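You operate a simulated robot arm through the tools that you are given. There is no shell and no other tool.

The job below is to be done with a simulated robot arm. You get a single attempt, and the scene is never put back.

JOB
Switch the vacuum off, turn it to low and put its gear back.
Fine: wand on its rests, hose end off and on the counter, orange nozzle in its holder; switch off before the hose comes off; drop nothing.
Where things are to end (x, y in the base frame): vacuum hose end within 0.06 m of [0.64, -0.4].

Only the result counts: the job must be done as asked and must still hold three seconds after the hand-in. Knocking over, shifting, dropping, spilling or breaking anything else fails it.

ROBOT AND FRAMES
A 7-joint arm with a three-finger gripper, fixed in place. Base frame: the origin is on the floor under the middle of its stand, x ahead of it, y to its left, z up; the work surface is at about z = 0.9. Lengths are in m, angles in degrees, forces in N, time in s.
It reaches about 1.342 m from its shoulder. Its first joint turns from -166.0 to 166.0 degrees. Payload 2.69 kg.
Tool frame: the origin (TCP) lies between the finger pads and is the grasp point; the fingertips stand 0.03 m ahead of it; z points along the fingers, y is the line along which they close. The gripper opens to 0.128 m; its body begins 0.117 m behind the TCP.
Orientation is told as [roll, pitch, yaw] about the base's x, y, z axes, in that order, counted from this pose: with the fingers straight down and closing along the base's y, the tool's x points along the base's -x, its y along +y and its z along -z.

CONTROLS
- The arm moves only by the tool drive_tool. Its argument "increments" is a list of rows, each an object (a shift or turn left out is 0, a gripper value left out holds the last) with "translation": the shift along the base's x, y, z in m, a list of three; "turn": the turn, a rotation vector about the base's x, y, z in degrees, a list of three; "gripper": the opening, from 0 (shut) to 1 (fully open). In form: [{"translation": [x, y, z], "turn": [ax, ay, az], "gripper": gripper}, ...]. A call has 1 to 20 rows; each row shifts and turns the commanded pose from where the row before left it. Each row takes 0.2 s and may step no farther than 0.05 m and 8.6 degrees from the row before; otherwise, or with a gripper value out of range, the whole call is refused. Where a pose cannot be reached the arm comes as near as it can. A force on the tool above 50 N (or 10 N above the force at the start of the call, whichever is more), or a blocked arm, ends the call early, and 0.2 s more pass. Each finger travels about 0.127 m/s and halts on what it meets, pressing with about 29 N; the grip force reading is that of the motor and also rises with nothing between the fingers. The clock runs only during rows and for 0.2 s after the last one: add rows that do not move to give the fingers time. It gives the time, the measured TCP pose, the force on the tool (base axes), the opening and the grip force at its end, in the units of the frame above (readings bear some noise), with the torque about the TCP (base axes, N m) and any sound that the robot's microphone picked up.
- Cameras (640 x 400 px; columns grow to the right, rows downward): "scene" is fixed at [0.2182, -0.6502, 1.7538]; the picture's right is [0.49, -0.87, 0.00], its down [-0.58, -0.32, -0.75] and it looks along [0.65, 0.37, -0.66] (base axes); focal length 214 px, centre (320, 200). "wrist" rides on the gripper at [0.058, 0.054, -0.131] in the tool frame; the picture's right is [-0.68, 0.74, 0.00], its down [-0.62, -0.57, -0.55] and it looks along [-0.40, -0.37, 0.84] (tool axes); focal length 234 px, centre (320, 200). There is no depth. A picture from a camera that has moved, and an enlarged one, comes with that camera's place and axes in the base frame and with its lens.
- snapshot(camera): a new picture of that camera. It takes no simulated time.
- lift_body(by): moves the trunk up (or, below 0, down) by that many m; the arm rides with it, the base frame stays. It gives what a move gives, with no picture.
- enlarge(camera, box): a new picture of the part [left, top, right, bottom] of that camera's present view, enlarged. It takes no simulated time.
- hand_in(): hands the job in; it is judged then, once.

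Nothing tells you positions but the pictures and the camera data. Unless the task says otherwise, let go and move clear before handing in.

The tools are called after "Emit:" as name(argument=value, ...) on one line, values as JSON. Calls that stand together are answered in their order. drive_tool: Moves the arm, as the interface text tells. Its arguments: {"type":"object","properties":{"increments":{"type":"array","items":{"type":"object","properties":{"translation":{"type":"array","items":{"type":"number"}},"turn":{"type":"array","items":{"type":"number"}},"gripper":{"type":"number"}}}}},"required":["increments"]} The other tools are called the same way: lift_body (by) moves the trunk up or down; snapshot (camera) takes a picture; enlarge (camera, box) takes an enlarged picture of a part of a camera's view; hand_in () hands the job in.

At the start:

```text
t: 0.0
position: [0.4289, -0.4753, 1.5905]
ee_rot: [0.0, 0.0, 0.0]
force: [-0.2, -0.3, -0.5]
moment: [-0.02, -0.01, -0.03]
opening: 0.128
grip_force: 0.0
trunk travel left (down, up): [-0.275, 0.075]
```

scene: 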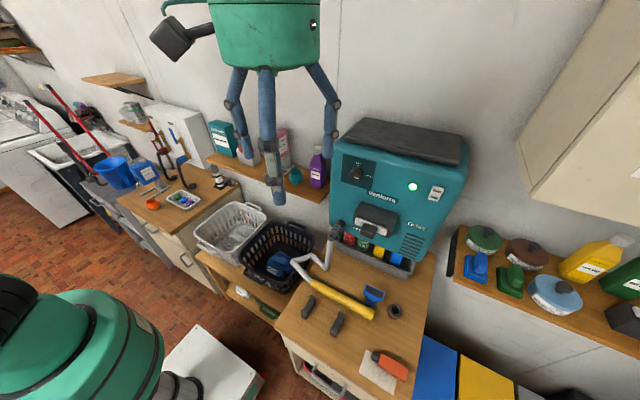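
wrist: 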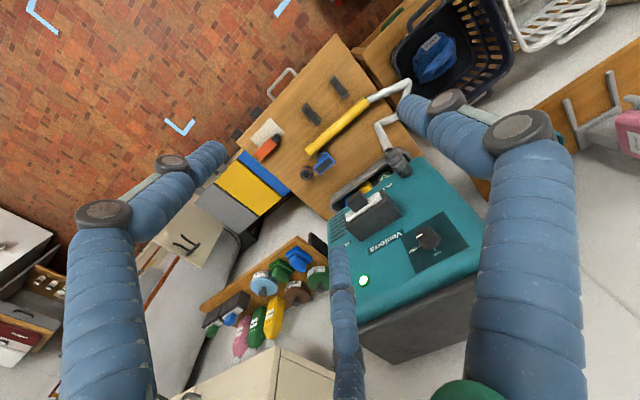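

The scene shows a teal vacuum unit on the counter with a green light, a knob, a rocker switch, a hose leading to a yellow wand, two dark rests, and an orange nozzle. I'll take enlarged pictures to find details before moving.

Emit:
enlarge(camera="scene", box=[320, 110, 480, 210])

Emit:
enlarge(camera="scene", box=[270, 200, 450, 400])

Emit:
enlarge(camera="scene", box=[280, 210, 440, 310])

Emit:
enlarge(camera="wrist", box=[230, 60, 430, 185])

Emit:
enlarge(camera="wrist", box=[310, 140, 490, 300])

```text
4.00 times, centred on (400, 160) of scene
camera zoom: at [0.2182, -0.6502, 1.7538], right [0.49, -0.87, 0.0], down [-0.58, -0.32, -0.75], along [0.65, 0.37, -0.66], focal length 858 px, centre (0, 360)
```

zoom: 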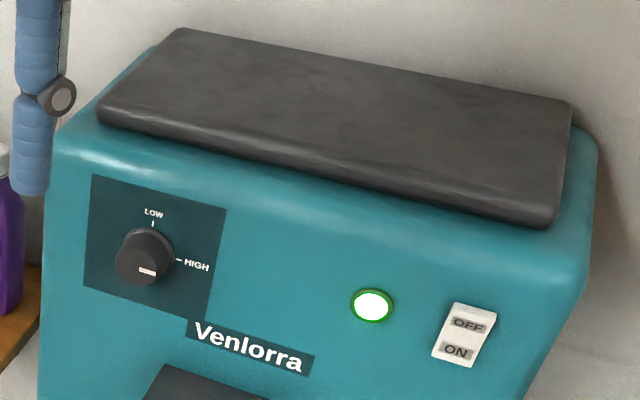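

```text
2.00 times, centred on (360, 300) of scene
camera zoom: at [0.2182, -0.6502, 1.7538], right [0.49, -0.87, 0.0], down [-0.58, -0.32, -0.75], along [0.65, 0.37, -0.66], focal length 429 px, centre (240, 0)
```

zoom: 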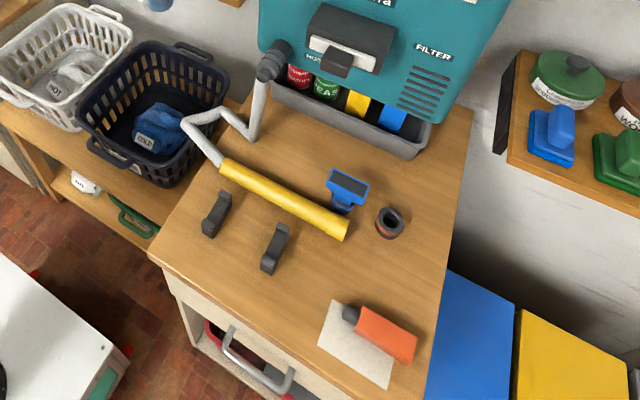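

```text
4.00 times, centred on (360, 260) of scene
camera zoom: at [0.2182, -0.6502, 1.7538], right [0.49, -0.87, 0.0], down [-0.58, -0.32, -0.75], along [0.65, 0.37, -0.66], focal length 858 px, centre (160, -40)
```

zoom: 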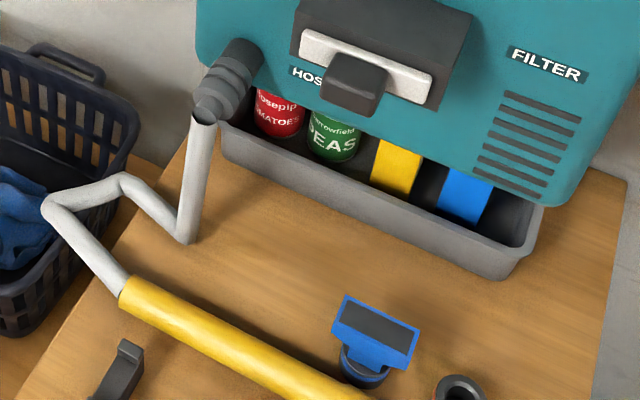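

```text
3.20 times, centred on (330, 122) of wrist
camera zoom: at [0.3705, -0.4216, 1.7237], right [0.68, 0.74, 0.0], down [0.62, -0.57, 0.55], along [0.4, -0.37, -0.84], focal length 749 px, centre (288, 448)
```

zoom: 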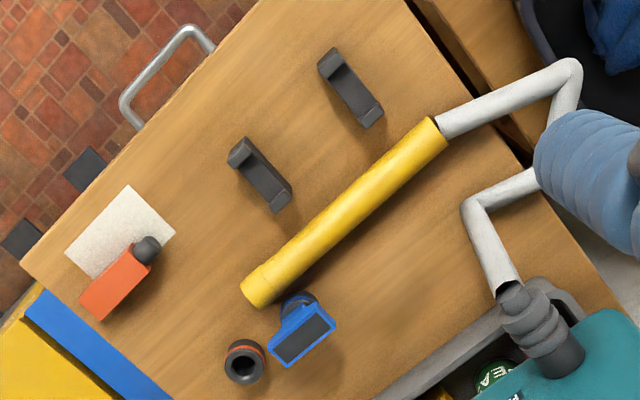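

```text
2.50 times, centred on (400, 220) of wrist
camera zoom: at [0.3705, -0.4216, 1.7237], right [0.68, 0.74, 0.0], down [0.62, -0.57, 0.55], along [0.4, -0.37, -0.84], focal length 585 px, centre (120, 150)
```

zoom: 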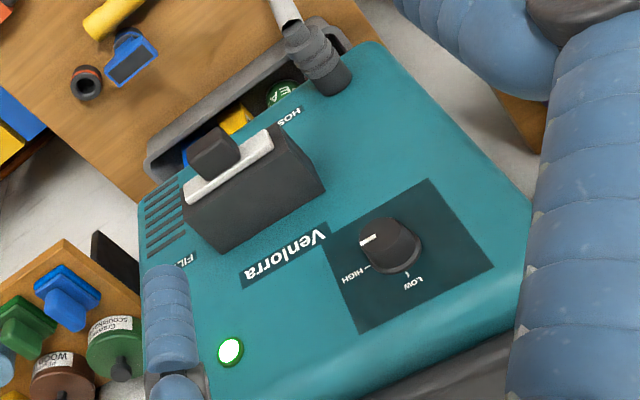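

I see the vacuum's front face at about x = 0.76, with the knob near (0.75, -0.475, 1.375), the rocker near (0.755, -0.705, 1.39) and the hose port near (0.76, -0.44, 1.11). The wand lies along y at x of about 0.58. I'll zoom in closer on each part before moving.

Emit:
enlarge(camera="scene", box=[340, 160, 372, 180])

Emit:
enlarge(camera="scene", box=[420, 175, 452, 205])

Emit:
enlarge(camera="scene", box=[310, 210, 358, 240])

Emit:
enlarge(camera="scene", box=[350, 335, 422, 385])

Emit:
enlarge(camera="scene", box=[355, 280, 411, 325])

Emit:
enlarge(camera="scene", box=[295, 285, 359, 340])

```text
16.00 times, centred on (356, 170) of scene
camera zoom: at [0.2182, -0.6502, 1.7538], right [0.49, -0.87, 0.0], down [-0.58, -0.32, -0.75], along [0.65, 0.37, -0.66], focal length 3432 px, centre (-256, 680)
```

zoom: 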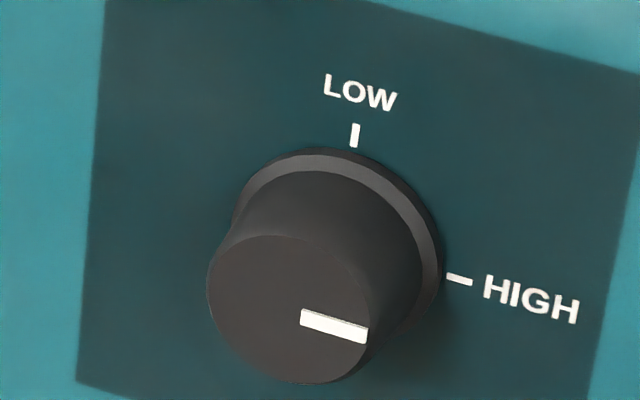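

```text
13.33 times, centred on (436, 190) of scene
camera zoom: at [0.2182, -0.6502, 1.7538], right [0.49, -0.87, 0.0], down [-0.58, -0.32, -0.75], along [0.65, 0.37, -0.66], focal length 2860 px, centre (-1227, 333)
```

zoom: 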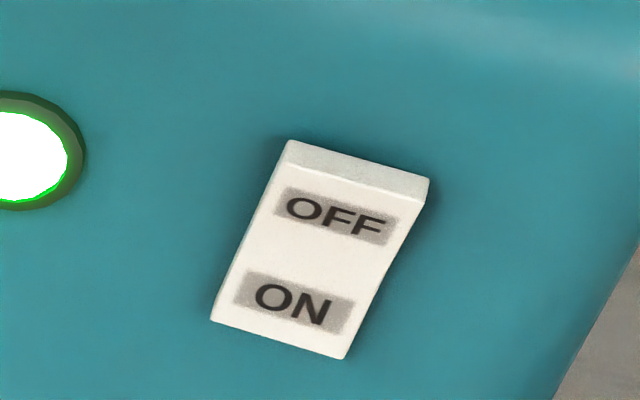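

```text
13.33 times, centred on (334, 225) of scene
camera zoom: at [0.2182, -0.6502, 1.7538], right [0.49, -0.87, 0.0], down [-0.58, -0.32, -0.75], along [0.65, 0.37, -0.66], focal length 2860 px, centre (133, -133)
```

zoom: 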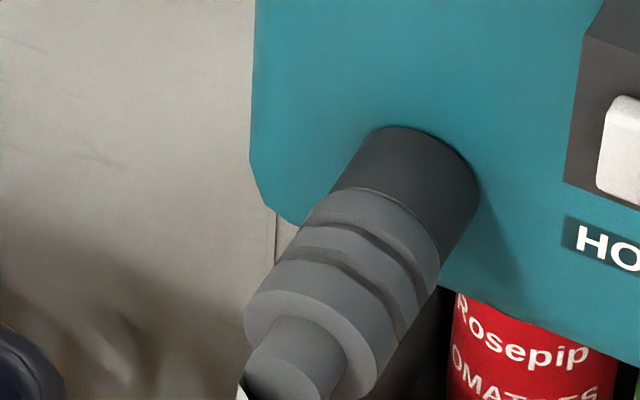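

```text
8.00 times, centred on (386, 360) of scene
camera zoom: at [0.2182, -0.6502, 1.7538], right [0.49, -0.87, 0.0], down [-0.58, -0.32, -0.75], along [0.65, 0.37, -0.66], focal length 1716 px, centre (-208, -1080)
```

zoom: 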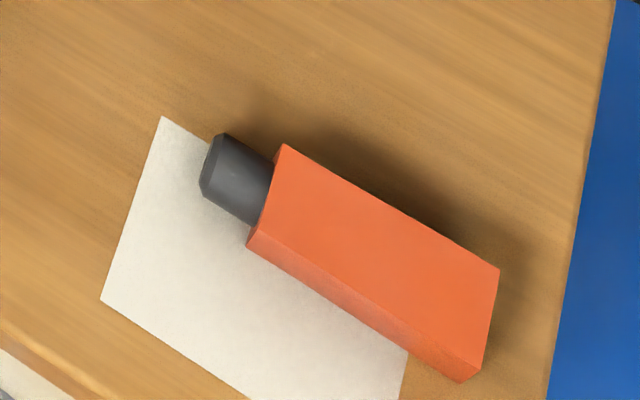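

```text
8.89 times, centred on (383, 302) of scene
camera zoom: at [0.2182, -0.6502, 1.7538], right [0.49, -0.87, 0.0], down [-0.58, -0.32, -0.75], along [0.65, 0.37, -0.66], focal length 1906 px, centre (-240, -711)
```

zoom: 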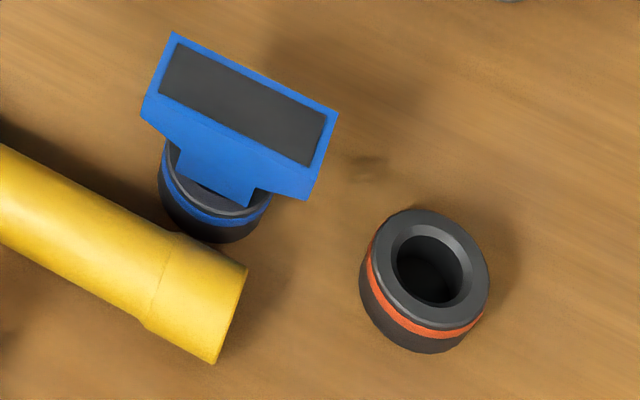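

```text
7.27 times, centred on (327, 312) of scene
camera zoom: at [0.2182, -0.6502, 1.7538], right [0.49, -0.87, 0.0], down [-0.58, -0.32, -0.75], along [0.65, 0.37, -0.66], focal length 1560 px, centre (269, -618)
```

zoom: 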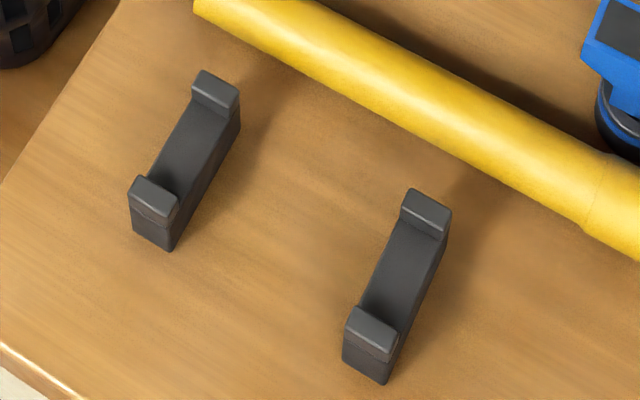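

The knob points at HIGH, so LOW is 90° counterclockwise seen from the front, and the rocker's OFF half stands proud with its centre near (0.75, -0.704, 1.40). I'll bring the tool level, pointing at +x, well away from the face, and close the fingers for the press.

Emit:
drive_tool(increments=[{"translation": [0.005, -0.008, -0.01], "turn": [0, -8.2, 0]}, {"translation": [0.005, -0.008, -0.01], "turn": [0, -8.2, 0]}, {"translation": [0.005, -0.008, -0.01], "turn": [0, -8.2, 0]}, {"translation": [0.005, -0.008, -0.01], "turn": [0, -8.2, 0]}, {"translation": [0.005, -0.008, -0.01], "turn": [0, -8.2, 0]}, {"translation": [0.005, -0.008, -0.01], "turn": [0, -8.2, 0]}, {"translation": [0.005, -0.008, -0.01], "turn": [0, -8.2, 0]}, {"translation": [0.005, -0.008, -0.01], "turn": [0, -8.2, 0]}, {"translation": [0.005, -0.008, -0.01], "turn": [0, -8.2, 0]}, {"translation": [0.005, -0.008, -0.01], "turn": [0, -8.2, 0]}, {"translation": [0.005, -0.008, -0.01], "turn": [0, -8.0, 0]}, {"gripper": 0}, {"gripper": 0}, {"gripper": 0}])

Emit:
snapshot(camera="wrist")

Emit:
snapshot(camera="scene")

```text
t: 3.0
position: [0.4855, -0.5632, 1.4806]
ee_rot: [102.2, -90.0, -102.3]
force: [0.0, 0.6, -0.8]
moment: [-0.01, -0.02, 0.03]
opening: 0.0022
grip_force: 29.8
trunk travel left (down, up): [-0.275, 0.075]
```

```text
taken
camera wrist: at [0.3537, -0.5099, 1.4232], right [0.0, 0.74, 0.68], down [-0.55, -0.57, 0.62], along [0.84, -0.37, 0.4], focal length 234 px, centre (320, 200)
```

wrist: 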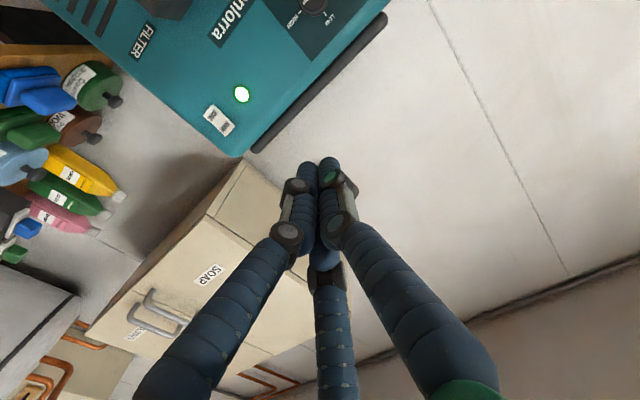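

```text
taken
```

scene: 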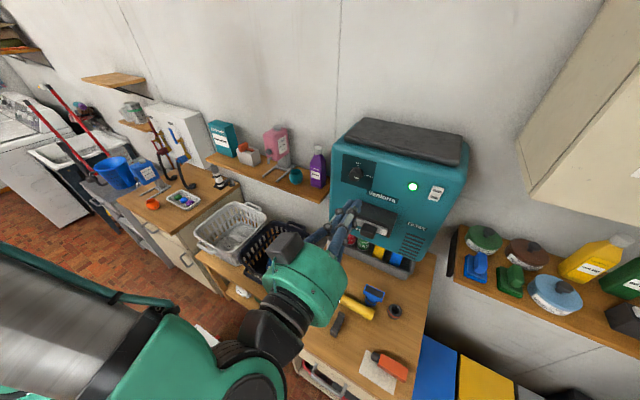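

The tool is level with fingers closed at (0.486, -0.563, 1.481). I'll zoom on the switch in the wrist view to triangulate it with the scene view.

Emit:
enlarge(camera="wrist", box=[190, 70, 270, 140])

Emit:
enlarge(camera="wrist", box=[270, 0, 370, 62])

Emit:
enlarge(camera="wrist", box=[270, 140, 370, 280])

```text
5.71 times, centred on (230, 105) of wrist
camera zoom: at [0.3537, -0.5099, 1.4232], right [0.0, 0.74, 0.68], down [-0.55, -0.57, 0.62], along [0.84, -0.37, 0.4], focal length 1338 px, centre (834, 743)
```

zoom: 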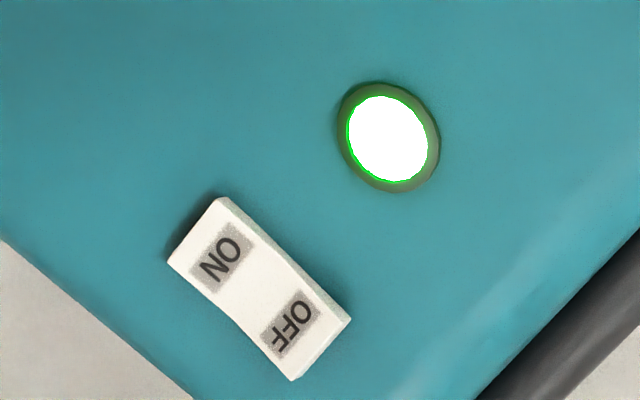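

```text
6.40 times, centred on (320, 31) of wrist
camera zoom: at [0.3537, -0.5099, 1.4232], right [0.0, 0.74, 0.68], down [-0.55, -0.57, 0.62], along [0.84, -0.37, 0.4], focal length 1499 px, centre (320, 1282)
```

zoom: 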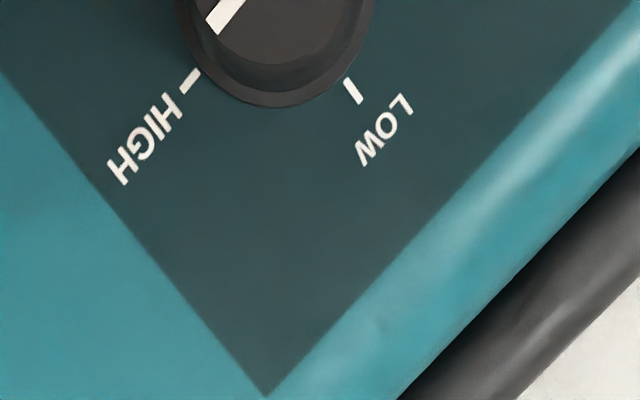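

```text
2.86 times, centred on (320, 210) of wrist
camera zoom: at [0.3537, -0.5099, 1.4232], right [0.0, 0.74, 0.68], down [-0.55, -0.57, 0.62], along [0.84, -0.37, 0.4], focal length 669 px, centre (320, 171)
```

zoom: 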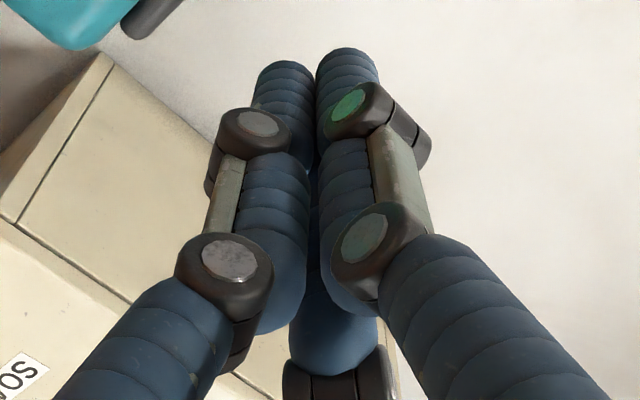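

The OFF half's centre triangulates to about (0.755, -0.705, 1.396). I'll go to 4 cm in front of it, slightly high so that only the OFF half is touched.

Emit:
drive_tool(increments=[{"translation": [0.0278, -0.0202, -0.0109]}, {"translation": [0.0278, -0.0202, -0.0109]}, {"translation": [0.0278, -0.0202, -0.0109]}, {"translation": [0.0278, -0.0202, -0.0109]}, {"translation": [0.0278, -0.0202, -0.0109]}, {"translation": [0.0278, -0.0202, -0.0109]}, {"translation": [0.0278, -0.0202, -0.0109]}, {"translation": [0, 0, 0]}])

Emit:
snapshot(camera="wrist")

Emit:
enlarge(camera="scene", box=[340, 140, 500, 240])

```text
t: 4.8
position: [0.6812, -0.7049, 1.4057]
ee_rot: [12.1, -90.0, -12.1]
force: [0.9, 0.2, -0.3]
moment: [0.0, -0.03, 0.03]
opening: 0.0019
grip_force: 29.6
trunk travel left (down, up): [-0.275, 0.075]
```

```text
taken
camera wrist: at [0.5485, -0.6513, 1.3482], right [0.0, 0.74, 0.68], down [-0.55, -0.57, 0.62], along [0.84, -0.37, 0.4], focal length 234 px, centre (320, 200)
```

wrist: 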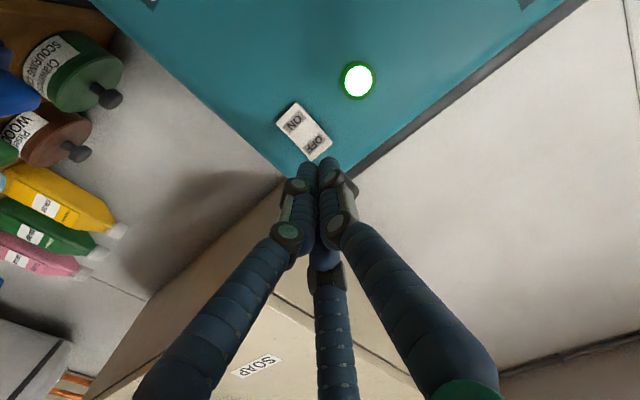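

```text
4.00 times, centred on (420, 190) of scene
camera zoom: at [0.2182, -0.6502, 1.7538], right [0.49, -0.87, 0.0], down [-0.58, -0.32, -0.75], along [0.65, 0.37, -0.66], focal length 858 px, centre (-80, 240)
```

zoom: 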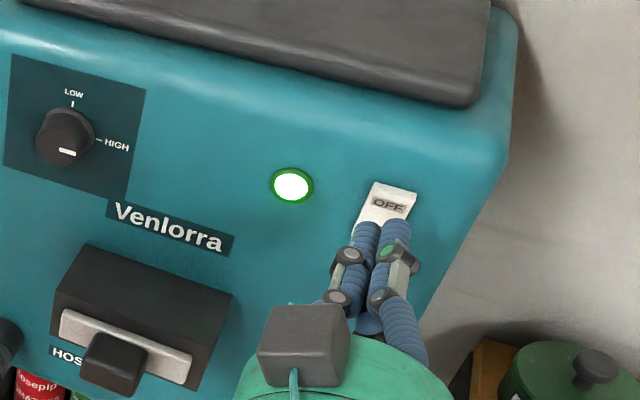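

The closed fingertips are lined up on the OFF half and the light is still green. I'll advance slowly along +x until contact.

Emit:
drive_tool(increments=[{"translation": [0.015, 0, 0]}, {"translation": [0.015, 0, 0]}, {"translation": [0.006, 0, 0]}, {"translation": [0.004, 0, 0]}, {"translation": [0.004, 0, 0]}, {"translation": [0.003, 0, 0]}])

Emit:
enlarge(camera="scene", box=[340, 140, 500, 240])

Emit:
enlarge(camera="wrist", box=[250, 50, 410, 190])

```text
t: 6.2
position: [0.7234, -0.7046, 1.4061]
ee_rot: [27.5, -90.1, -27.6]
force: [-2.2, 0.7, 0.3]
moment: [-0.02, -0.01, -0.01]
opening: 0.0021
grip_force: 29.5
trunk travel left (down, up): [-0.275, 0.075]
```

```text
4.00 times, centred on (420, 190) of scene
camera zoom: at [0.2182, -0.6502, 1.7538], right [0.49, -0.87, 0.0], down [-0.58, -0.32, -0.75], along [0.65, 0.37, -0.66], focal length 858 px, centre (-80, 240)
```

zoom: 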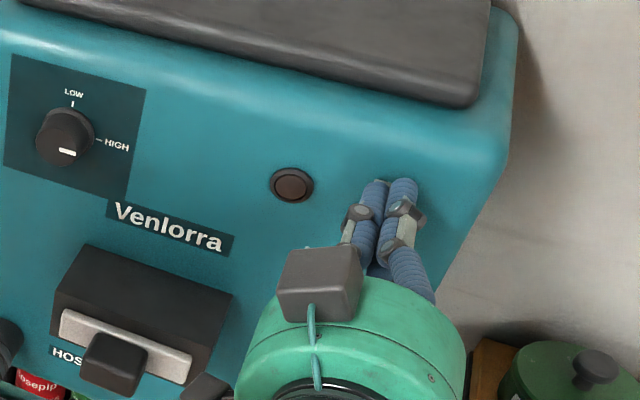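

```text
2.86 times, centred on (330, 120) of wrist
camera zoom: at [0.5936, -0.6503, 1.348], right [0.0, 0.74, 0.68], down [-0.55, -0.57, 0.62], along [0.84, -0.37, 0.4], focal length 669 px, centre (291, 429)
```

zoom: 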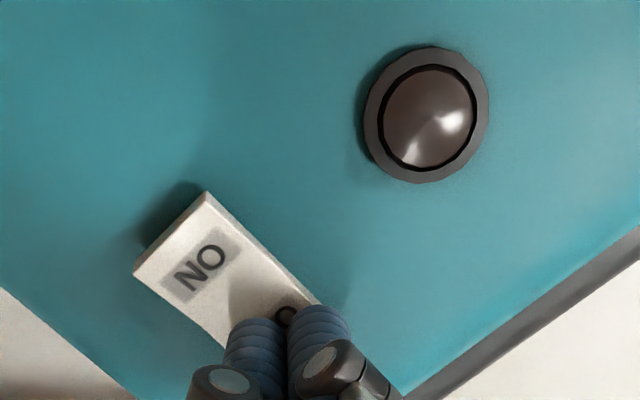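

The light is out and the rocker's OFF half is pushed in, so the vacuum is off. Next I'll back away, open the fingers and line up in front of the knob, whose axis I put at y = -0.476, z = 1.371.

Emit:
drive_tool(increments=[{"translation": [-0.02, 0, 0]}, {"translation": [-0.03, 0, 0]}, {"translation": [-0.03, 0, 0]}, {"translation": [0, 0.0381, -0.0058], "gripper": 0.6}, {"translation": [0, 0.0381, -0.0058]}, {"translation": [0, 0.0381, -0.0058]}, {"translation": [0, 0.0381, -0.0058]}, {"translation": [0, 0.0381, -0.0058]}, {"translation": [0, 0.0381, -0.0058]}, {"translation": [0.0, 0, 0]}])

Emit:
snapshot(camera="wrist")

Emit:
enlarge(camera="scene", box=[310, 120, 470, 220])

```text
t: 8.4
position: [0.646, -0.4752, 1.37]
ee_rot: [-61.6, -90.0, 61.5]
force: [0.7, 0.6, 0.1]
moment: [0.01, 0.01, -0.05]
opening: 0.0766
grip_force: 0.1
trunk travel left (down, up): [-0.275, 0.075]
```

```text
taken
camera wrist: at [0.5147, -0.4213, 1.3125], right [0.0, 0.74, 0.68], down [-0.55, -0.57, 0.62], along [0.84, -0.37, 0.4], focal length 234 px, centre (320, 200)
```

wrist: 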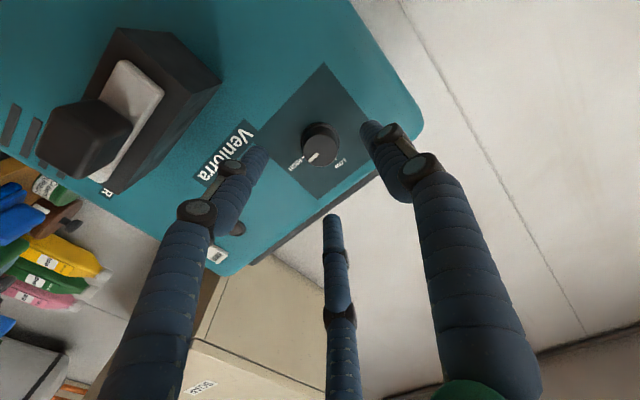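

```text
4.00 times, centred on (390, 170) of scene
camera zoom: at [0.2182, -0.6502, 1.7538], right [0.49, -0.87, 0.0], down [-0.58, -0.32, -0.75], along [0.65, 0.37, -0.66], focal length 858 px, centre (40, 320)
```

zoom: 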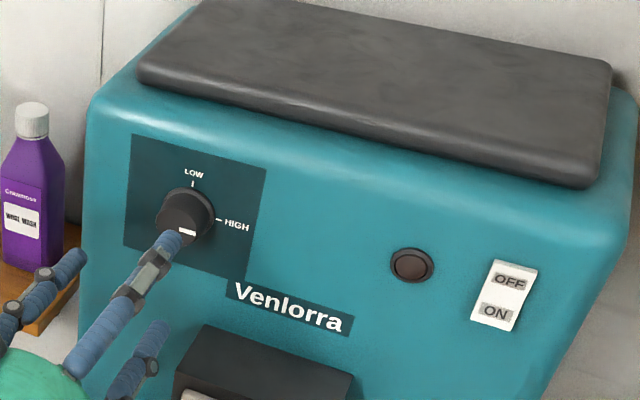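

The switch reads OFF and the light is dark. The fingers form a triangle that closes on the centre; I'll check the knob's centre more exactly in the wrist view.

Emit:
enlarge(camera="wrist", box=[260, 90, 388, 200])

```text
3.64 times, centred on (324, 145) of wrist
camera zoom: at [0.5147, -0.4213, 1.3125], right [0.0, 0.74, 0.68], down [-0.55, -0.57, 0.62], along [0.84, -0.37, 0.4], focal length 852 px, centre (306, 400)
```

zoom: 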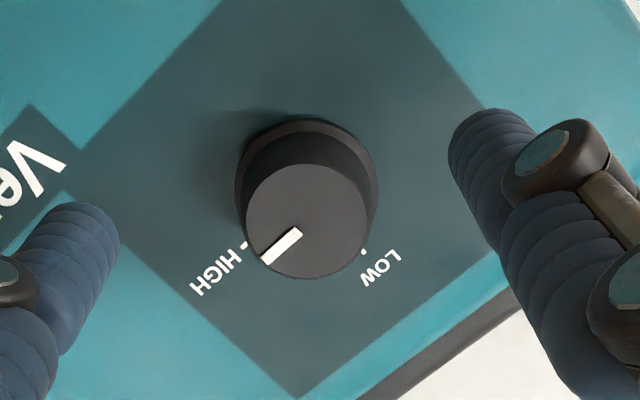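

The knob cap is centred near (0.735, -0.477, 1.374) with about 16 mm radius. I'll advance to surround it and close the fingers on it.

Emit:
drive_tool(increments=[{"translation": [0.02, -0.001, 0.003]}, {"translation": [0.02, 0, 0]}, {"translation": [0.02, 0, 0]}, {"translation": [0.018, 0, 0]}, {"translation": [0, 0, 0]}])

Emit:
enlarge(camera="wrist", box=[240, 70, 400, 230])

Emit:
enlarge(camera="scene", box=[320, 130, 400, 210])

```text
t: 9.6
position: [0.7232, -0.4778, 1.3722]
ee_rot: [-0.6, -90.0, 0.5]
force: [0.2, 0.1, 0.9]
moment: [0.03, 0.0, 0.01]
opening: 0.0771
grip_force: 0.0
trunk travel left (down, up): [-0.275, 0.075]
```

```text
2.50 times, centred on (320, 150) of wrist
camera zoom: at [0.593, -0.4231, 1.3151], right [0.0, 0.74, 0.68], down [-0.55, -0.57, 0.62], along [0.84, -0.37, 0.4], focal length 585 px, centre (320, 325)
```

zoom: 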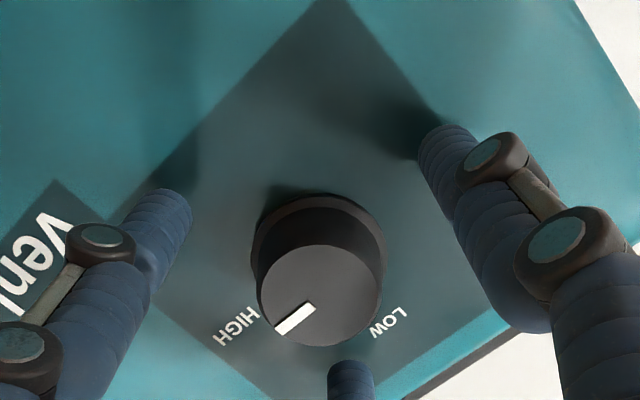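

```text
5.00 times, centred on (360, 170) of scene
camera zoom: at [0.2182, -0.6502, 1.7538], right [0.49, -0.87, 0.0], down [-0.58, -0.32, -0.75], along [0.65, 0.37, -0.66], focal length 1072 px, centre (120, 350)
```

zoom: 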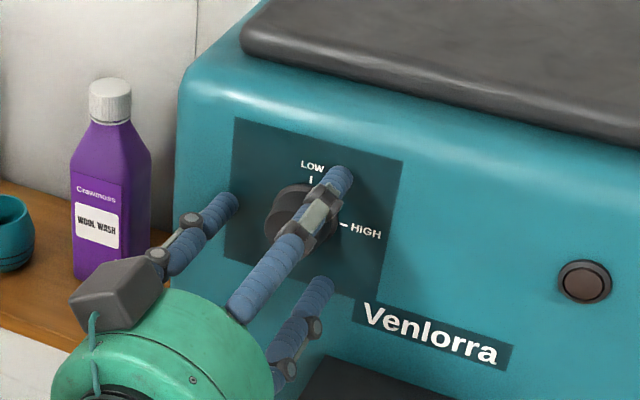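

The fingers surround the knob well; I'll nudge up 3 mm and close on it.

Emit:
drive_tool(increments=[{"translation": [0.002, -0.001, 0.003]}, {"gripper": 0.3}, {"gripper": 0.15}, {"gripper": 0.1}, {"gripper": 0.1}])

Emit:
enlarge(camera="wrist", box=[240, 70, 400, 230])

```text
t: 10.8
position: [0.7252, -0.4787, 1.3753]
ee_rot: [49.2, -89.9, -49.2]
force: [-0.9, -5.5, -4.3]
moment: [-0.08, 0.14, -0.2]
opening: 0.038
grip_force: 18.8
trunk travel left (down, up): [-0.275, 0.075]
```

```text
2.50 times, centred on (320, 150) of wrist
camera zoom: at [0.5943, -0.4246, 1.318], right [0.0, 0.74, 0.68], down [-0.55, -0.57, 0.62], along [0.84, -0.37, 0.4], focal length 585 px, centre (320, 325)
```

zoom: 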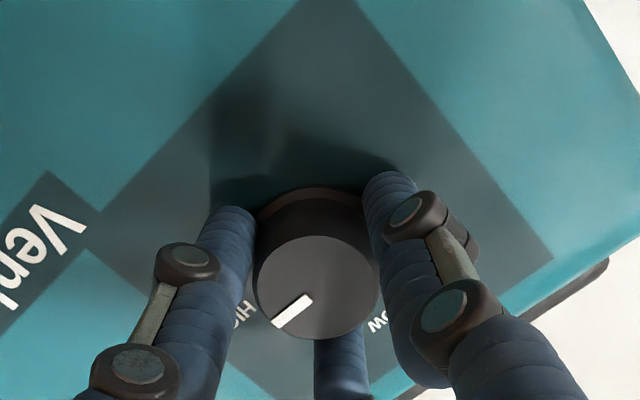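

The knob is gripped at 38 mm opening with modest side force. I'll turn it counterclockwise (about -x) a bit first and check that it follows.

Emit:
drive_tool(increments=[{"turn": [-6, 0, 0], "gripper": 0}, {"turn": [-8, 0, 0]}, {"turn": [-8, 0, 0]}, {"turn": [-8, 0, 0]}])

Emit:
enlarge(camera="wrist", box=[240, 70, 400, 230])

Emit:
enlarge(camera="scene", box=[320, 130, 400, 210])

```text
t: 11.8
position: [0.725, -0.4801, 1.3762]
ee_rot: [-89.9, -59.9, 89.9]
force: [5.5, -14.8, -7.0]
moment: [-0.01, 0.12, -0.57]
opening: 0.0363
grip_force: 44.9
trunk travel left (down, up): [-0.275, 0.075]
```

```text
2.50 times, centred on (320, 150) of wrist
camera zoom: at [0.5943, -0.4623, 1.2992], right [0.0, 0.98, 0.22], down [-0.55, -0.18, 0.82], along [0.84, -0.12, 0.53], focal length 585 px, centre (320, 325)
```

zoom: 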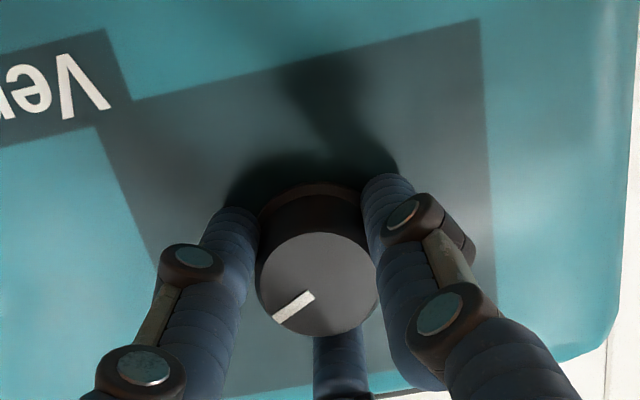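

```text
5.00 times, centred on (360, 170) of scene
camera zoom: at [0.2182, -0.6502, 1.7538], right [0.49, -0.87, 0.0], down [-0.58, -0.32, -0.75], along [0.65, 0.37, -0.66], focal length 1072 px, centre (120, 350)
```

zoom: 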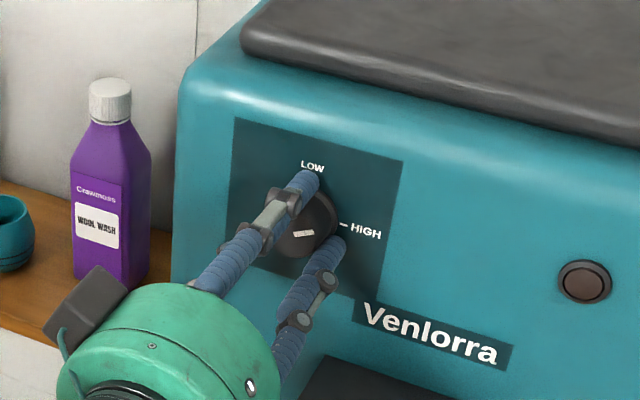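

The knob follows the gripper one-to-one. I'll ease the side load by shifting a couple of millimetres toward -y and continue another 60°.

Emit:
drive_tool(increments=[{"turn": [-7, 0, 0], "translation": [0, -0.002, -0.001]}, {"turn": [-8, 0, 0]}, {"turn": [-8, 0, 0]}, {"turn": [-8, 0, 0]}, {"turn": [-8, 0, 0]}])

Emit:
enlarge(camera="wrist", box=[240, 70, 400, 230])

Emit:
enlarge(camera="scene", box=[320, 130, 400, 210])

```text
t: 12.5
position: [0.7262, -0.4796, 1.3769]
ee_rot: [-88.3, -45.6, 90.0]
force: [-16.0, 13.6, 2.4]
moment: [0.02, -0.52, 1.17]
opening: 0.0364
grip_force: 45.1
out of reach, approached as far as the arm can: row 2, 3
trunk travel left (down, up): [-0.275, 0.075]
stopped in row 3: the force on the tool passed its limit at 78 N (the readings are from after the stop); the commanded pose is now the measured one
```

```text
2.50 times, centred on (320, 150) of wrist
camera zoom: at [0.5932, -0.4858, 1.3009], right [-0.02, 1.0, -0.03], down [-0.53, 0.02, 0.85], along [0.85, 0.04, 0.53], focal length 585 px, centre (320, 325)
```

zoom: 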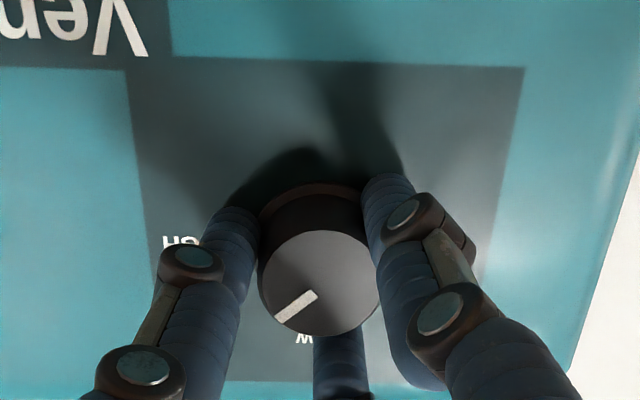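

```text
5.00 times, centred on (360, 170) of scene
camera zoom: at [0.2182, -0.6502, 1.7538], right [0.49, -0.87, 0.0], down [-0.58, -0.32, -0.75], along [0.65, 0.37, -0.66], focal length 1072 px, centre (120, 350)
```

zoom: 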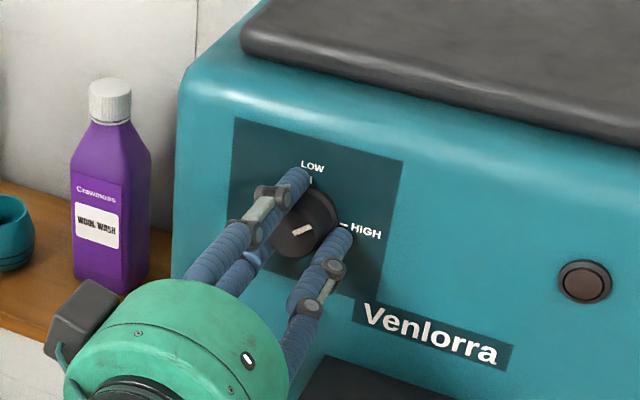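

The knob has turned about 44° and the wrist hit a joint limit. I'll let go, back off, turn the gripper back and regrasp for the remaining 46°.

Emit:
drive_tool(increments=[{"gripper": 0.6}, {"gripper": 0.6}, {"translation": [-0.03, 0, 0]}, {"turn": [8, 0, 0]}, {"turn": [8, 0, 0]}, {"turn": [8, 0, 0]}, {"turn": [8, 0, 0]}, {"turn": [8, 0, 0]}, {"turn": [8, 0, 0]}, {"turn": [8, 0, 0]}, {"turn": [0, -1.1, 0]}, {"turn": [0, 0, -1.3]}, {"turn": [0, 0, 0]}])

Emit:
enlarge(camera="wrist", box=[240, 70, 400, 230])

Emit:
enlarge(camera="scene", box=[320, 130, 400, 210])

```text
t: 15.3
position: [0.6974, -0.4823, 1.3742]
ee_rot: [96.1, -78.4, -95.6]
force: [0.0, 0.0, -0.1]
moment: [-0.01, -0.02, -0.02]
opening: 0.0769
grip_force: 0.1
trunk travel left (down, up): [-0.275, 0.075]
```

```text
2.50 times, centred on (320, 150) of wrist
camera zoom: at [0.5662, -0.419, 1.3274], right [-0.02, 0.59, 0.81], down [-0.55, -0.68, 0.48], along [0.83, -0.44, 0.34], focal length 585 px, centre (320, 325)
```

zoom: 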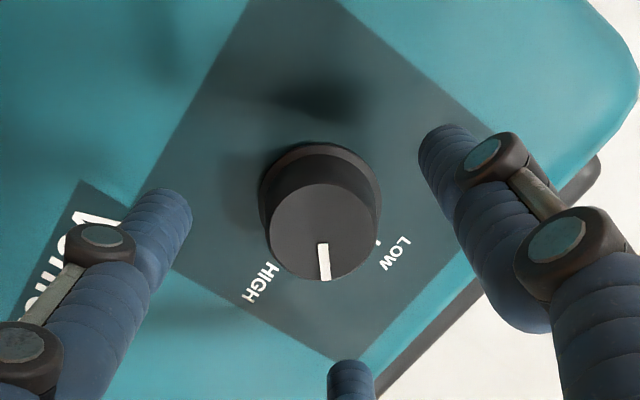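

```text
5.00 times, centred on (360, 170) of scene
camera zoom: at [0.2182, -0.6502, 1.7538], right [0.49, -0.87, 0.0], down [-0.58, -0.32, -0.75], along [0.65, 0.37, -0.66], focal length 1072 px, centre (120, 350)
```

zoom: 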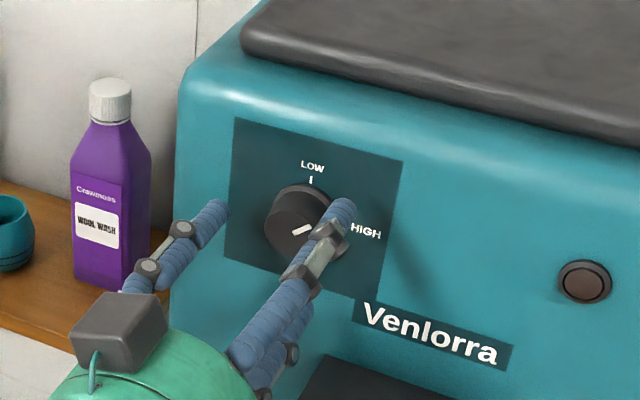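

The mark now points about 40° up from HIGH, so about 49° remain. I'll re-centre, regrasp and turn again.

Emit:
drive_tool(increments=[{"translation": [0.014, 0.0008, 0.0003], "turn": [0, 1.3, 0]}, {"translation": [0.014, 0.0008, 0.0003]}, {"translation": [0, 0, 0]}, {"gripper": 0.3}, {"gripper": 0.15}, {"gripper": 0.1}, {"gripper": 0}])

```text
t: 16.9
position: [0.7257, -0.4812, 1.3753]
ee_rot: [89.5, -78.5, -89.0]
force: [0.9, 12.6, -3.2]
moment: [0.0, 0.06, 0.48]
opening: 0.0368
grip_force: 44.9
trunk travel left (down, up): [-0.275, 0.075]
```

The regrasp holds, with a small sideways load; I'll relieve it by 1 mm in y and turn 49° in steps.

Emit:
drive_tool(increments=[{"translation": [0, 0.001, -0.0003], "turn": [-7, 0, 0]}, {"turn": [-7, 0, 0]}, {"turn": [-7, 0, 0]}, {"turn": [-7, 0, 0]}, {"turn": [-7, 0, 0]}, {"turn": [-7, 0, 0]}])

Emit:
enlarge(camera="wrist", box=[240, 70, 400, 230])

Emit:
enlarge(camera="scene", box=[320, 130, 400, 210])

```text
t: 18.3
position: [0.7257, -0.4797, 1.3752]
ee_rot: [-89.4, -59.4, 89.7]
force: [4.2, 8.6, -1.1]
moment: [-0.03, -0.09, 0.22]
opening: 0.0364
grip_force: 44.2
trunk travel left (down, up): [-0.275, 0.075]
```

```text
2.50 times, centred on (320, 150) of wrist
camera zoom: at [0.5935, -0.464, 1.3001], right [0.0, 0.98, 0.21], down [-0.54, -0.18, 0.82], along [0.84, -0.11, 0.53], focal length 585 px, centre (320, 325)
```

zoom: 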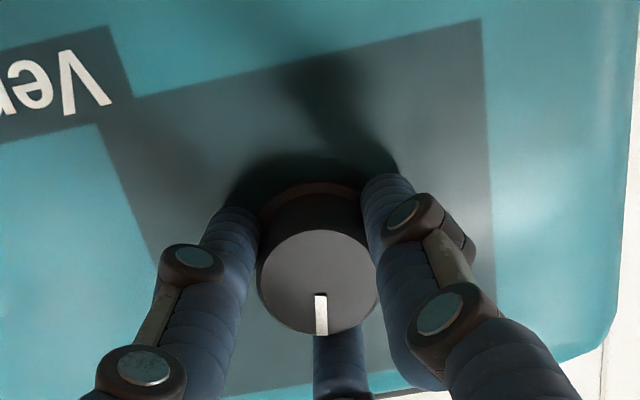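

```text
5.00 times, centred on (360, 170) of scene
camera zoom: at [0.2182, -0.6502, 1.7538], right [0.49, -0.87, 0.0], down [-0.58, -0.32, -0.75], along [0.65, 0.37, -0.66], focal length 1072 px, centre (120, 350)
```

zoom: 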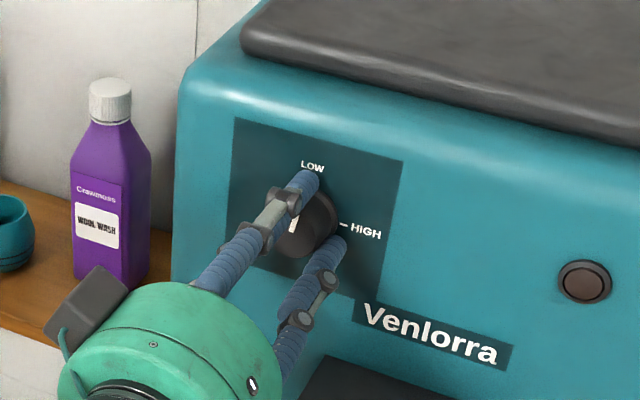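

The mark is about 11° short of LOW; I'll turn that last bit.

Emit:
drive_tool(increments=[{"turn": [-4, 0, 0]}, {"turn": [-4, 0, 0]}, {"turn": [-2.5, 0, 0]}])

Emit:
enlarge(camera="wrist", box=[240, 70, 400, 230])

```text
t: 19.1
position: [0.7249, -0.4798, 1.3749]
ee_rot: [-89.4, -49.0, 89.8]
force: [-1.7, 11.3, -1.2]
moment: [0.16, 0.03, 0.36]
opening: 0.0362
grip_force: 45.0
trunk travel left (down, up): [-0.275, 0.075]
```

```text
2.50 times, centred on (320, 150) of wrist
camera zoom: at [0.5935, -0.4781, 1.2984], right [0.0, 1.0, 0.03], down [-0.54, -0.02, 0.84], along [0.84, -0.01, 0.54], focal length 585 px, centre (320, 325)
```

zoom: 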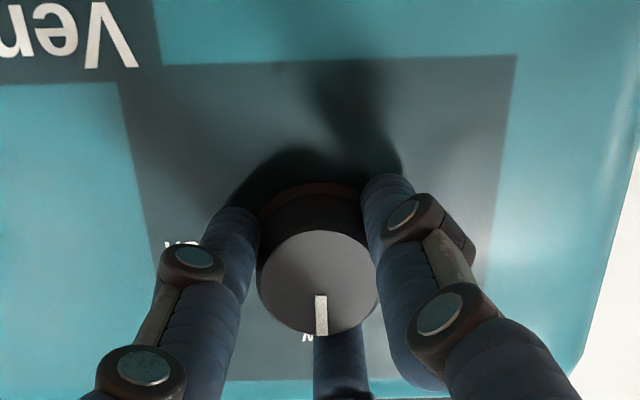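

The mark now points straight up at LOW. I'll let go, back off and check.

Emit:
drive_tool(increments=[{"gripper": 0.5}, {"gripper": 0.6}, {"translation": [-0.03, 0, 0]}, {"translation": [-0.04, 0, 0]}, {"translation": [-0.04, 0, 0]}])

Emit:
snapshot(camera="wrist")

Emit:
enlarge(camera="scene", box=[320, 130, 400, 210])

```text
t: 20.5
position: [0.6666, -0.4167, 1.346]
ee_rot: [-87.6, -50.8, 94.6]
force: [0.2, -1.1, -0.2]
moment: [-0.01, -0.07, 0.07]
opening: 0.0769
grip_force: 0.0
trunk travel left (down, up): [-0.275, 0.075]
stopped in row 5: the arm was blocked; the commanded pose is now the measured one
```

```text
taken
camera wrist: at [0.5332, -0.4273, 1.2727], right [-0.11, 0.99, 0.06], down [-0.52, -0.11, 0.85], along [0.85, 0.06, 0.53], focal length 234 px, centre (320, 200)
```

wrist: 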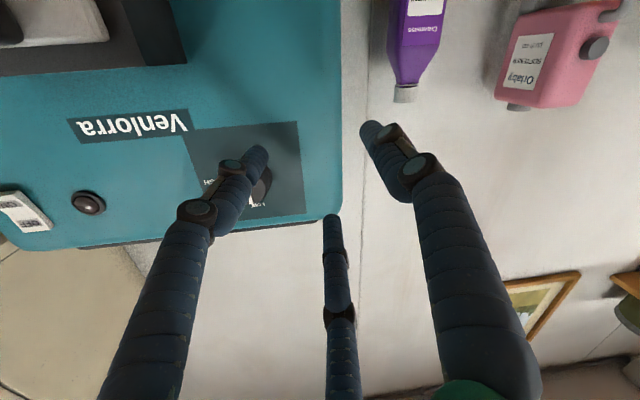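

```text
5.00 times, centred on (360, 170) of scene
camera zoom: at [0.2182, -0.6502, 1.7538], right [0.49, -0.87, 0.0], down [-0.58, -0.32, -0.75], along [0.65, 0.37, -0.66], focal length 1072 px, centre (120, 350)
```

zoom: 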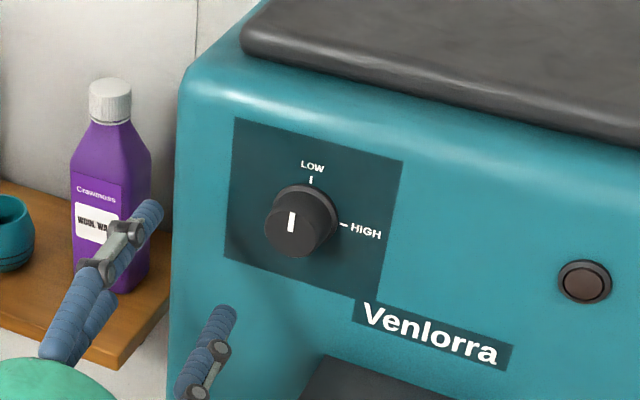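

The switch is off and the knob points to LOW, but the arm drifted sideways at its joint limit. I'll roll the tool back, square it up and retreat while turning it to point down, so I can look at the wand and rests.

Emit:
drive_tool(increments=[{"translation": [-0.01, 0, 0], "turn": [8, 0, 0]}, {"translation": [-0.01, 0, 0], "turn": [8, 0, 0]}, {"translation": [-0.01, 0, 0], "turn": [8, 0, 0]}, {"translation": [-0.01, 0, 0], "turn": [8, 0, 0]}, {"translation": [-0.01, 0, 0], "turn": [7, 0, 0]}, {"translation": [-0.02, 0, 0], "turn": [0, 0, -6.3]}, {"translation": [0, 0, 0]}])

Emit:
snapshot(camera="wrist")

```text
t: 22.3
position: [0.629, -0.3652, 1.3241]
ee_rot: [133.9, -88.1, -129.0]
force: [-0.1, -0.8, -0.5]
moment: [0.01, -0.01, 0.0]
opening: 0.0769
grip_force: 0.2
trunk travel left (down, up): [-0.275, 0.075]
stopped in row 7: the arm was blocked; the commanded pose is now the measured one
```

```text
taken
camera wrist: at [0.4959, -0.3215, 1.265], right [-0.08, 0.72, 0.69], down [-0.51, -0.63, 0.59], along [0.86, -0.31, 0.41], focal length 234 px, centre (320, 200)
```

wrist: 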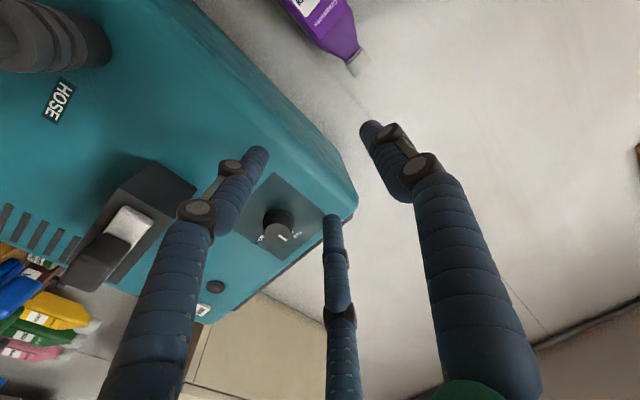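

The arm is being blocked again and drifting to +y, so I need to see what its linkage is doing before moving on.

Emit:
snapshot(camera="scene")

```text
taken
```

scene: 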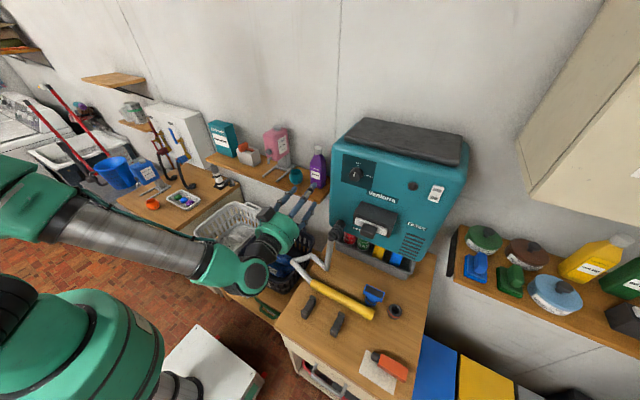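

The elbow has swung out to +y and the arm looks folded near a joint limit. I'll try moving the tool back up and toward -y, where it was comfortable before.

Emit:
drive_tool(increments=[{"translation": [0, -0.02, 0.02]}, {"translation": [0, -0.03, 0.02]}, {"translation": [0, -0.03, 0.02]}, {"translation": [0, -0.03, 0.02]}])

Emit:
snapshot(camera="scene")

```text
t: 23.3
position: [0.6272, -0.48, 1.4043]
ee_rot: [136.1, -88.1, -131.7]
force: [0.0, -0.4, -0.6]
moment: [-0.01, 0.01, 0.01]
opening: 0.0768
grip_force: 0.1
trunk travel left (down, up): [-0.275, 0.075]
```

```text
taken
```

scene: 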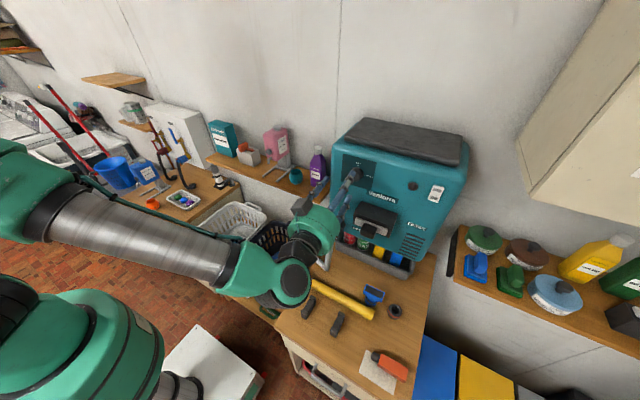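

That moved freely. Now I'll pitch the tool to point down while easing back to x of about 0.5.

Emit:
drive_tool(increments=[{"translation": [-0.005, -0.004, 0.0], "turn": [0, 8, 0]}, {"translation": [-0.005, -0.004, 0], "turn": [0, 8, 0]}, {"translation": [-0.01, -0.004, 0], "turn": [0, 8, 0]}, {"translation": [-0.01, -0.004, 0], "turn": [0, 8, 0]}, {"translation": [-0.015, -0.004, 0], "turn": [0, 8, 0]}, {"translation": [-0.015, -0.004, 0], "turn": [0, 8, 0]}, {"translation": [-0.015, -0.004, 0], "turn": [0, 8, 0]}, {"translation": [-0.015, -0.004, 0], "turn": [0, 8, 0]}, {"translation": [-0.015, -0.004, 0], "turn": [0, 8, 0]}, {"translation": [-0.015, -0.004, 0], "turn": [0, 8, 0]}, {"translation": [0, 0, 0], "turn": [0, 8, 0]}])

Emit:
snapshot(camera="scene")

Emit:
snapshot(camera="wrist")

```text
t: 25.7
position: [0.5088, -0.5199, 1.4046]
ee_rot: [4.7, -3.1, -1.4]
force: [0.2, 1.0, -0.8]
moment: [0.02, 0.01, 0.04]
opening: 0.077
grip_force: 0.0
trunk travel left (down, up): [-0.275, 0.075]
```

```text
taken
```

scene: 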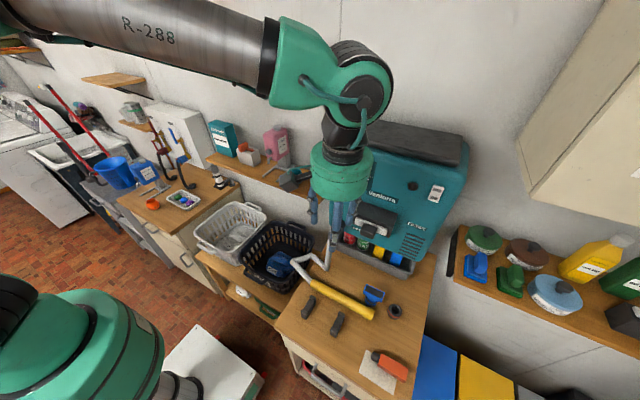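

```text
taken
camera wrist: at [0.4431, -0.4748, 1.5368], right [0.69, 0.72, 0.1], down [0.57, -0.62, 0.53], along [0.44, -0.31, -0.84], focal length 234 px, centre (320, 200)
```

wrist: 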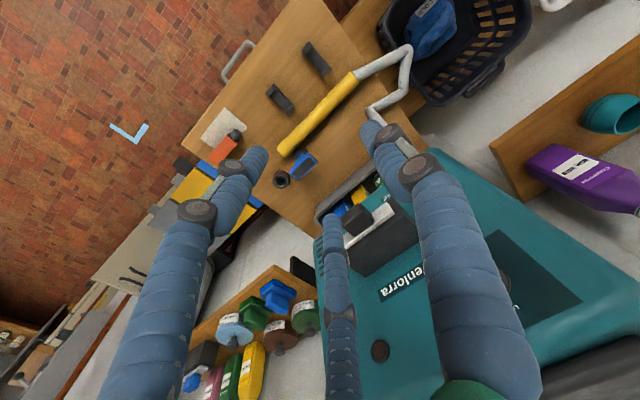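

The tool points down now. I'll level it out and yaw it by -90° so the fingers close along x, while lowering over the counter area.

Emit:
drive_tool(increments=[{"translation": [-0.01, 0, -0.01], "turn": [-4.7, 3.1, 1.4]}, {"translation": [0, 0, -0.01], "turn": [0, 0, -8.2]}, {"translation": [0, 0, -0.01], "turn": [0, 0, -8.2]}, {"translation": [0, 0, -0.01], "turn": [0, 0, -8.2]}, {"translation": [0, 0, -0.01], "turn": [0, 0, -8.2]}, {"translation": [0, 0, -0.01], "turn": [0, 0, -8.2]}, {"translation": [0, 0, -0.01], "turn": [0, 0, -8.2]}, {"translation": [0, 0, -0.01], "turn": [0, 0, -8.2]}, {"translation": [0, 0, -0.01], "turn": [0, 0, -8.2]}, {"translation": [0, 0, -0.01], "turn": [0, 0, -8.2]}, {"translation": [0, 0, -0.01], "turn": [0, 0, -8.2]}, {"translation": [0, 0, -0.01], "turn": [0, 0, -8.0]}])

Emit:
snapshot(camera="scene")

Emit:
snapshot(camera="wrist")

```text
t: 28.3
position: [0.4985, -0.519, 1.2832]
ee_rot: [-0.1, -0.2, -89.9]
force: [-0.6, 0.2, 0.8]
moment: [0.01, -0.03, 0.0]
opening: 0.0767
grip_force: 0.0
trunk travel left (down, up): [-0.275, 0.075]
```

```text
taken
```

scene: 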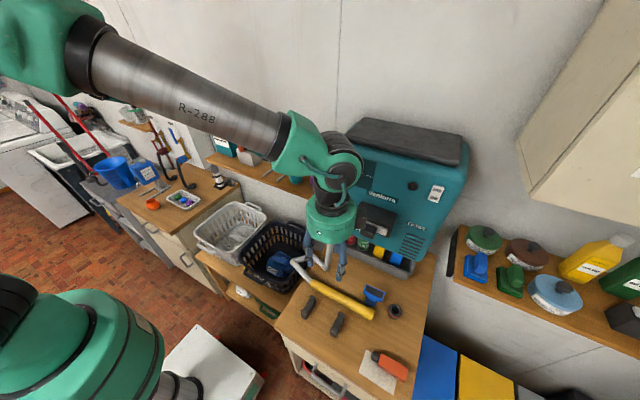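

```text
taken
camera wrist: at [0.5518, -0.4607, 1.4164], right [0.74, -0.68, 0.0], down [-0.56, -0.61, 0.55], along [-0.37, -0.41, -0.83], focal length 234 px, centre (320, 200)
```

wrist: 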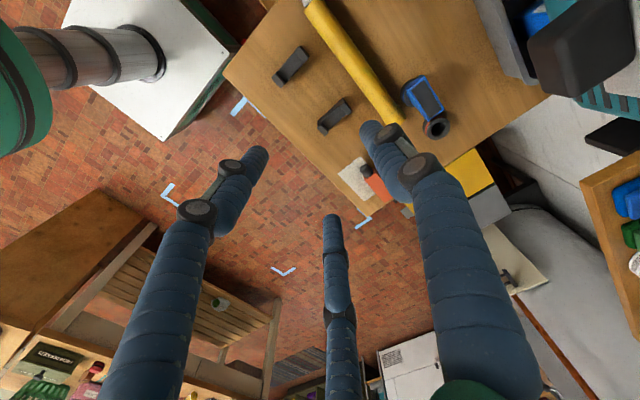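

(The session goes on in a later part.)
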